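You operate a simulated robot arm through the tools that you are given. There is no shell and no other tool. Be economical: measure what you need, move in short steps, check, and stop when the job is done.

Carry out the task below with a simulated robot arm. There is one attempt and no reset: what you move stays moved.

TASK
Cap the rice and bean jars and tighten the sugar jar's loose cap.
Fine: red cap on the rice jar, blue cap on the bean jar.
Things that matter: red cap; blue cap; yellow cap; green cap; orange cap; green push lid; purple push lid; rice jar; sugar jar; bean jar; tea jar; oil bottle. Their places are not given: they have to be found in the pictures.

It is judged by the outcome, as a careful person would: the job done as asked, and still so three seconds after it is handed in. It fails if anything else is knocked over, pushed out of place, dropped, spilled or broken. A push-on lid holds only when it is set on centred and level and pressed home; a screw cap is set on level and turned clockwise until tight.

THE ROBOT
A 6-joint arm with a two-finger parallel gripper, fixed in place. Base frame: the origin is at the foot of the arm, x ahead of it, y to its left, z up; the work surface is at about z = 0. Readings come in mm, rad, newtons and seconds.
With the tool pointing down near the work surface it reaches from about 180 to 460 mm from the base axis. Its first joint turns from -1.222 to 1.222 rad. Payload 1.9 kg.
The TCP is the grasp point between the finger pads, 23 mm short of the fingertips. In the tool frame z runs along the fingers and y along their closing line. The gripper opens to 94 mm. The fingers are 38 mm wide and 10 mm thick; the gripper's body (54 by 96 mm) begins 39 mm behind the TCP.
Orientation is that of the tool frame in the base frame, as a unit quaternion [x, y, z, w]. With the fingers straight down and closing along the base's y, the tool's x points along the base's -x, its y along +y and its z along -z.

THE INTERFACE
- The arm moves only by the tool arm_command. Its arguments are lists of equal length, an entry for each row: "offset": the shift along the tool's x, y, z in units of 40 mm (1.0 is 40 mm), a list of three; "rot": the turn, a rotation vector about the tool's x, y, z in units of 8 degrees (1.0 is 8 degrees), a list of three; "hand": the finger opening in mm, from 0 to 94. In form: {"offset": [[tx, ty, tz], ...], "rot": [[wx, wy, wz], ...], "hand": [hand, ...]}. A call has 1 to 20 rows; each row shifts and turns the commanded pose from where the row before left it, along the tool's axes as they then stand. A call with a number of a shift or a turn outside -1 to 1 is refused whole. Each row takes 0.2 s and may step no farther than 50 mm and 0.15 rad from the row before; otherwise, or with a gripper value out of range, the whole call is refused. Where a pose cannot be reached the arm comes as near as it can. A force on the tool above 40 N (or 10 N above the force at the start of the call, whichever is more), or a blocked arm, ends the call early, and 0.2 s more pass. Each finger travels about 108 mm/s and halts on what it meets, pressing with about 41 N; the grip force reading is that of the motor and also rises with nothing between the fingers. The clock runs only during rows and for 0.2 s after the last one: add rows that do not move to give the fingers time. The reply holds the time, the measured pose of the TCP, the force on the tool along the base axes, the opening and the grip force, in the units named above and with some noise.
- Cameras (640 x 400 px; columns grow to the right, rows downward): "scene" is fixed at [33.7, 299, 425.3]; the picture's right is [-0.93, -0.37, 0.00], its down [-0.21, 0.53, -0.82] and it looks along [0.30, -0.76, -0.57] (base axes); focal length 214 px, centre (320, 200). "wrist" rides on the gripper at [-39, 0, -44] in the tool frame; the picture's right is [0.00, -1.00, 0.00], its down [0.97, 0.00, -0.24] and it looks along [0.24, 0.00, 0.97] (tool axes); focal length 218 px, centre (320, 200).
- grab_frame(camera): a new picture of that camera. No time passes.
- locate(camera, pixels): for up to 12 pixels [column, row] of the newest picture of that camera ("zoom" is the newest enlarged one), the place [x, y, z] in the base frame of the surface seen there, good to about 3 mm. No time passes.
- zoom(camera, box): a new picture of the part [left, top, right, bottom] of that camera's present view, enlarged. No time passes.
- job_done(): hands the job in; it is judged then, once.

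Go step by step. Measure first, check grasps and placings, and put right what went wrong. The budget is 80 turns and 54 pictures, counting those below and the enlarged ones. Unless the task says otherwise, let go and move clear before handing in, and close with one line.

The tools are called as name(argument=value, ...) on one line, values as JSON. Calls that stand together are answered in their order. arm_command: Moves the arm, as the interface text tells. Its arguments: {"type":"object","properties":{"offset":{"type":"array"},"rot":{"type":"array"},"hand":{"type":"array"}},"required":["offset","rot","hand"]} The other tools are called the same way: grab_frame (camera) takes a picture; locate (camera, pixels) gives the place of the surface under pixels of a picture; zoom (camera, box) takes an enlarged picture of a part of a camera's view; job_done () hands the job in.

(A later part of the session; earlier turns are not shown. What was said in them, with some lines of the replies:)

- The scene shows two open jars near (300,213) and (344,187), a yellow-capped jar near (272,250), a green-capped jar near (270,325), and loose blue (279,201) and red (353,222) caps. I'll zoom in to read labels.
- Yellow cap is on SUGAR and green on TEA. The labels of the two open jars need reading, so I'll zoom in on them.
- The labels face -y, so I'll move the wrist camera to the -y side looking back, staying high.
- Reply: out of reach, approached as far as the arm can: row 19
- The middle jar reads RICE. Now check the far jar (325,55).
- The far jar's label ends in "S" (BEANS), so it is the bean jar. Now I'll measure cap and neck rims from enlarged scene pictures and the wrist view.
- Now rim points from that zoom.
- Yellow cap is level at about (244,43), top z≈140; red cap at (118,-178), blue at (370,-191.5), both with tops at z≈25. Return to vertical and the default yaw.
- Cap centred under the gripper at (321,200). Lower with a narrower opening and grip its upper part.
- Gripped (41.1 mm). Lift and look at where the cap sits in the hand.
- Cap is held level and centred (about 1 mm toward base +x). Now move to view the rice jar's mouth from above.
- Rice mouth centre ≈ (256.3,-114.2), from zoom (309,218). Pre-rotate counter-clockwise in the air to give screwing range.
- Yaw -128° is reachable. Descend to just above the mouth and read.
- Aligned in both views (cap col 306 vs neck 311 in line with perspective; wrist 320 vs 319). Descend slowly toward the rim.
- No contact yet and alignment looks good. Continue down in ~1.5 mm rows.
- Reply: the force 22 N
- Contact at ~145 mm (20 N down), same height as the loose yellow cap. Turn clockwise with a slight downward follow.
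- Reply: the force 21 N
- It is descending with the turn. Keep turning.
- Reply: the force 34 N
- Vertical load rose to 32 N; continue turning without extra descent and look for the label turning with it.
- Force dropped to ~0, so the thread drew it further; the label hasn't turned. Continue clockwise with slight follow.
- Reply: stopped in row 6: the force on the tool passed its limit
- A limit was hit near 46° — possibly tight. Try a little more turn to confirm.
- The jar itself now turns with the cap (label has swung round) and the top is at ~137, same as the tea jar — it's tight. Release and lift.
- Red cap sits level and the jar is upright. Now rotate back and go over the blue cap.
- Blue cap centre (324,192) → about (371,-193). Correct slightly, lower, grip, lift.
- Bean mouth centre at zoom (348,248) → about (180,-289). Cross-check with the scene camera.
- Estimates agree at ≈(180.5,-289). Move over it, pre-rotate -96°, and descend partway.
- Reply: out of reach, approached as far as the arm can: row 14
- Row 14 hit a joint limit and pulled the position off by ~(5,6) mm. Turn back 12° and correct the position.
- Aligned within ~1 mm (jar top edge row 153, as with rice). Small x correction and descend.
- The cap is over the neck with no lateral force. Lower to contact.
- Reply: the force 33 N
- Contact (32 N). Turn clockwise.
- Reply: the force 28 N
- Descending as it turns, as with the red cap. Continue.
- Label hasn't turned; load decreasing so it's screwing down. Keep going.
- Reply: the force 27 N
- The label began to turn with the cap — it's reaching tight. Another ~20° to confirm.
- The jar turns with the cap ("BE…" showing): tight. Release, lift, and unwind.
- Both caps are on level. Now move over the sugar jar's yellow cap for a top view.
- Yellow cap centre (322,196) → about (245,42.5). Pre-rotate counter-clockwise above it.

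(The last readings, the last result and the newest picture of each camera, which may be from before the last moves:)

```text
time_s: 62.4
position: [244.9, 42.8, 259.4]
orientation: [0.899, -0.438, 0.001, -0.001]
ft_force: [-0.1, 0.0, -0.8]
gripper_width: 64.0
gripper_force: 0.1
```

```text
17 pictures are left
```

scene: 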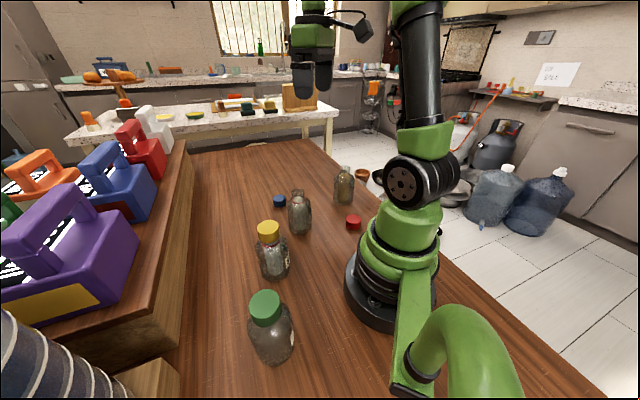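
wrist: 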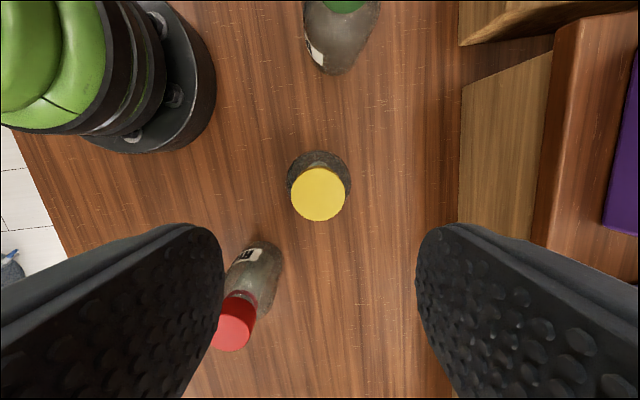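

Centred within ~1 mm. Descend and grip the yellow cap's upper part.

arm_command(offset=[[-0.015, 0.02, 0.5], [0, 0, 0.9], [0, 0, 0.8], [0, 0, 0.4], [0, 0, 0.22], [0, 0, 0], [0, 0, 0], [0, 0, 0], [0, 0, 0]], rot=[[0, 0, 0], [0, 0, 0], [0, 0, 0], [0, 0, 0], [0, 0, 0], [0, 0, 0], [0, 0, 0], [0, 0, 0], [0, 0, 0]], hand=[64, 64, 64, 64, 64, 64, 36, 36, 36])

zoom(camera="scene", box=[240, 200, 320, 290])

```text
time_s: 64.4
position: [245.4, 41.3, 148.5]
orientation: [0.899, -0.438, 0.002, 0.0]
ft_force: [-0.7, -0.9, 0.7]
gripper_width: 42.7
gripper_force: 41.0
```

```text
4.44 times, centred on (280, 245) of scene
```

zoom: 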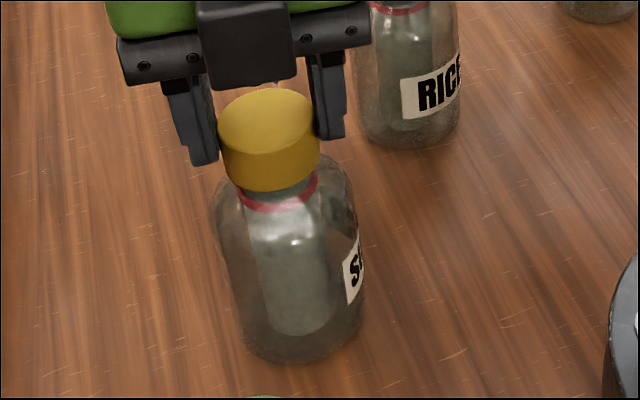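

Gripped (42.7 mm). Turn clockwise with slight follow.

arm_command(offset=[[0, 0, 0.004], [0, 0, 0.004], [0, 0, 0.004], [0, 0, 0.004], [0, 0, 0.004], [0, 0, 0.004]], rot=[[0, 0, 1], [0, 0, 1], [0, 0, 1], [0, 0, 1], [0, 0, 1], [0, 0, 1]], hand=[36, 36, 36, 36, 36, 36])

zoom(camera="scene", box=[240, 200, 320, 290])

```text
time_s: 65.8
position: [244.6, 41.7, 146.4]
orientation: [-0.642, 0.767, -0.002, 0.0]
ft_force: [2.0, -2.4, 2.0]
gripper_width: 42.7
gripper_force: 40.7
```

```text
4.44 times, centred on (280, 245) of scene
```

zoom: 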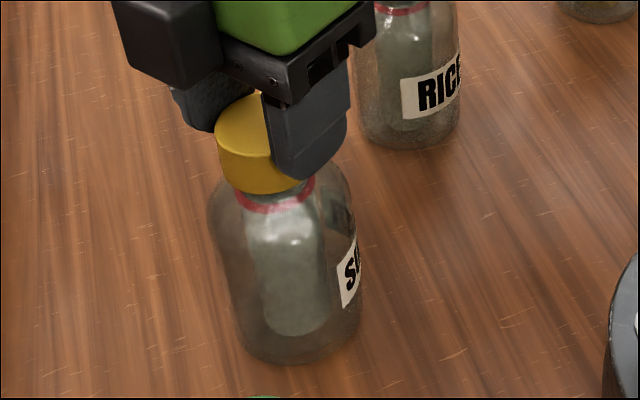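

The label moved only slightly; cap is mostly turning on the thread. Continue.

arm_command(offset=[[0, 0, 0.004], [0, 0, 0.004], [0, 0, 0.004], [0, 0, 0.004]], rot=[[0, 0, 1], [0, 0, 1], [0, 0, 1], [0, 0, 1]], hand=[36, 36, 36, 36])

zoom(camera="scene", box=[240, 200, 320, 290])

```text
time_s: 66.8
position: [245.3, 43.1, 146.5]
orientation: [-0.406, 0.914, -0.002, 0.001]
ft_force: [-1.4, -1.8, 4.2]
gripper_width: 42.6
gripper_force: 41.1
```

```text
4.44 times, centred on (280, 245) of scene
```

zoom: 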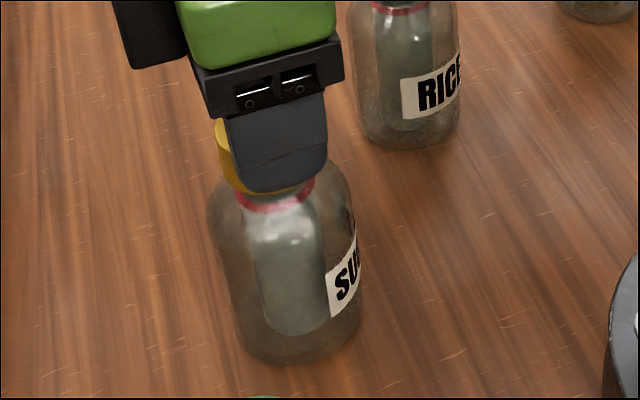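

Jar is starting to turn; continue to confirm it now turns fully with the cap.

arm_command(offset=[[0, 0, 0.002], [0, 0, 0.002], [0, 0, 0], [0, 0, 0]], rot=[[0, 0, 1], [0, 0, 1], [0, 0, 1], [0, 0, 1]], hand=[36, 36, 36, 36])

zoom(camera="scene", box=[240, 200, 320, 290])

```text
time_s: 67.8
position: [244.8, 40.8, 144.6]
orientation: [-0.139, 0.99, -0.001, 0.002]
ft_force: [-1.4, -2.0, 15.7]
gripper_width: 42.6
gripper_force: 41.0
```

```text
4.44 times, centred on (280, 245) of scene
```

zoom: 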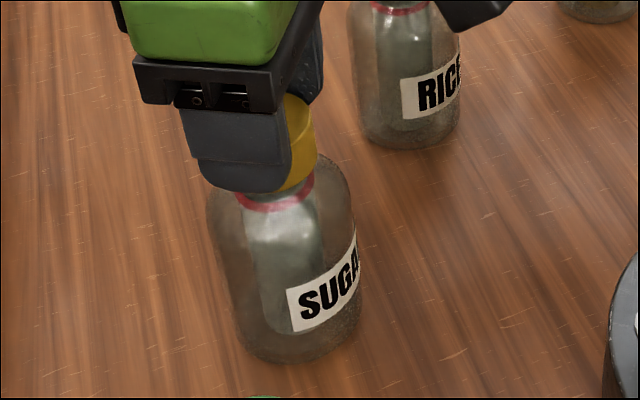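

The label moved ~32° for a 32° turn: the cap is tight and the jar spins with it. Release and lift clear.

arm_command(offset=[[0, 0, 0], [0, 0, 0], [0, 0, -0.5], [0, 0, -1], [0, 0, -1], [0, 0, -0.5], [0, 0, 0]], rot=[[0, 0, 0], [0, 0, 0], [0, 0, 0], [0, 0, 0], [0, 0, 0], [0, 0, 0], [0, 0, 0]], hand=[64, 64, 64, 64, 64, 64, 64])

zoom(camera="scene", box=[235, 150, 375, 290])

locate(camera="scene", pixels=[[268, 228], [298, 192], [345, 168], [265, 305]])

```text
time_s: 69.4
position: [244.5, 41.9, 267.3]
orientation: [-0.14, 0.99, -0.002, 0.001]
ft_force: [-0.3, 0.0, 0.0]
gripper_width: 63.9
gripper_force: 0.1
```

```text
2.86 times, centred on (305, 220) of scene
```

zoom: 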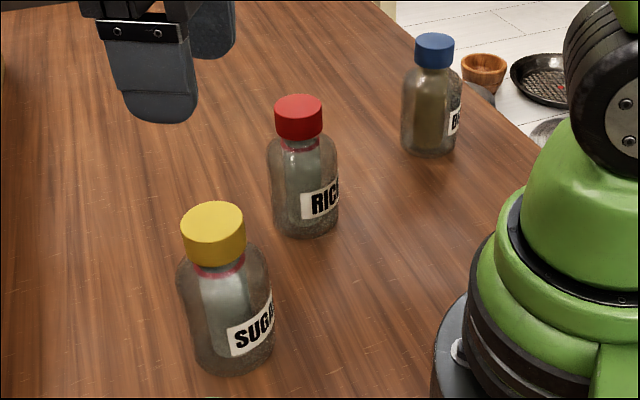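

```text
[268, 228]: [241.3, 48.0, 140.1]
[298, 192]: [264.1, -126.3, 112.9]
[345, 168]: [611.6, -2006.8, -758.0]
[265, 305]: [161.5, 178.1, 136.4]
```

The located points came from the old frame; take a fresh scene picture and check cap heights.

grab_frame(camera="scene")

locate(camera="scene", pixels=[[268, 228], [262, 227], [274, 226], [298, 186], [293, 186], [302, 186], [345, 164], [341, 164], [348, 164], [265, 305]])

```text
11 pictures are left
```

scene: 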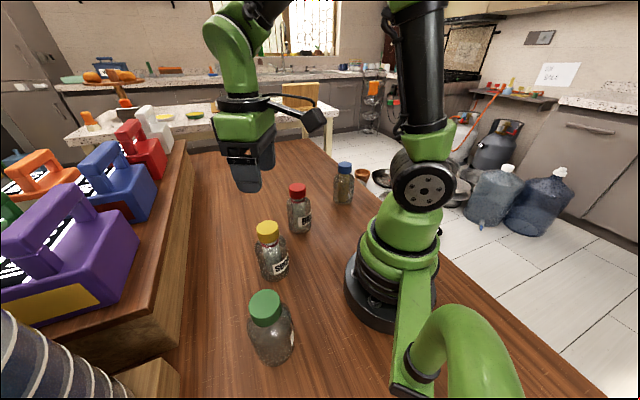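

```text
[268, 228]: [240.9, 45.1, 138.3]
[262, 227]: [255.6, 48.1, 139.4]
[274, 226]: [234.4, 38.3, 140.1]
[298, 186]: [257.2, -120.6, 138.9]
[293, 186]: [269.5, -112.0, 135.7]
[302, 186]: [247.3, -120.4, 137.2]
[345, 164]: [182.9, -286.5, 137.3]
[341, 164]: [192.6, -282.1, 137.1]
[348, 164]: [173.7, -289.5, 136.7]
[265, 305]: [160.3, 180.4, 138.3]
```

All caps are level at ~137–139 mm. As insurance on the sugar cap, I'll re-grip and give one firmer turn with more downward load.

arm_command(offset=[[0, 0, 0.9], [0, 0, 0.9], [0, 0, 0.8], [0, 0, 0.44], [0, 0, 0], [0, 0, 0], [0, 0, 0], [0, 0, 0]], rot=[[0, 0, 0], [0, 0, 0], [0, 0, 0], [0, 0, 0], [0, 0, 0], [0, 0, 0], [0, 0, 0], [0, 0, 0]], hand=[64, 64, 64, 64, 64, 36, 36, 36])

```text
time_s: 71.2
position: [243.3, 42.9, 144.8]
orientation: [-0.14, 0.99, -0.001, 0.002]
ft_force: [0.3, -0.6, -0.2]
gripper_width: 43.1
gripper_force: 41.2
```

arm_command(offset=[[0, 0, 0.02], [0, 0, 0.015], [0, 0, 0], [0, 0, 0], [0, 0, 0], [0, 0, 0]], rot=[[0, 0, 0], [0, 0, 0], [0, 0, 1], [0, 0, 1], [0, 0, 1], [0, 0, 0]], hand=[36, 36, 36, 36, 36, 36])

zoom(camera="scene", box=[240, 200, 320, 290])

```text
time_s: 72.6
position: [244.8, 42.9, 142.8]
orientation: [0.071, 0.997, 0.0, 0.001]
ft_force: [5.5, 0.2, 9.7]
gripper_width: 42.8
gripper_force: 41.1
```

```text
4.44 times, centred on (280, 245) of scene
```

zoom: 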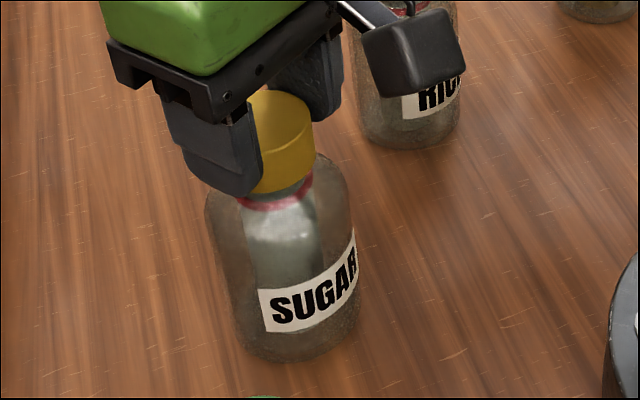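

The jar again turned the full ~24° with the cap: tight. Release and move clear.

arm_command(offset=[[0, 0, 0], [0, 0, 0], [0, 0, -0.5], [0, 0, -1], [0, 0, -1], [0, 0, -1], [0, 0, -0.5], [0, 0, 0]], rot=[[0, 0, 0], [0, 0, 0], [0, 0, 0], [0, 0, 0], [0, 0, 0], [0, 0, 0], [0, 0, 0], [0, 0, 0]], hand=[64, 64, 64, 64, 64, 64, 64, 64])

zoom(camera="scene", box=[235, 150, 375, 380])

```text
time_s: 74.4
position: [244.2, 41.2, 303.3]
orientation: [0.07, 0.998, -0.001, 0.002]
ft_force: [0.8, -0.1, -0.1]
gripper_width: 63.8
gripper_force: 0.1
```

```text
1.74 times, centred on (305, 265) of scene
```

zoom: 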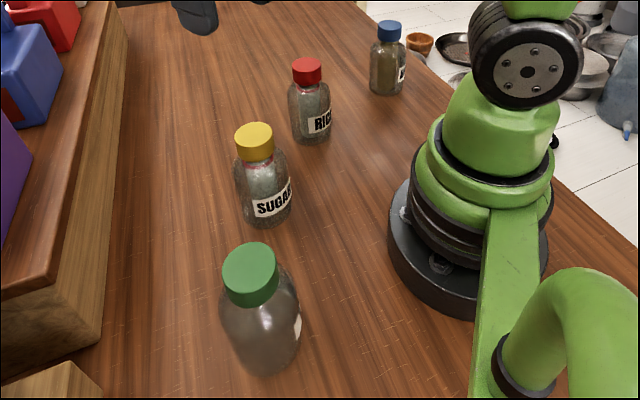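

All four jars stand upright with level caps and the gripper is clear, so I'm handing in.

job_done()

```text
The job is handed in.
```

The red cap is screwed tight on the rice jar, the blue cap is tight on the bean jar, and the sugar jar's yellow cap is tightened; the three jars turned in place as their caps came tight, and nothing else was moved.
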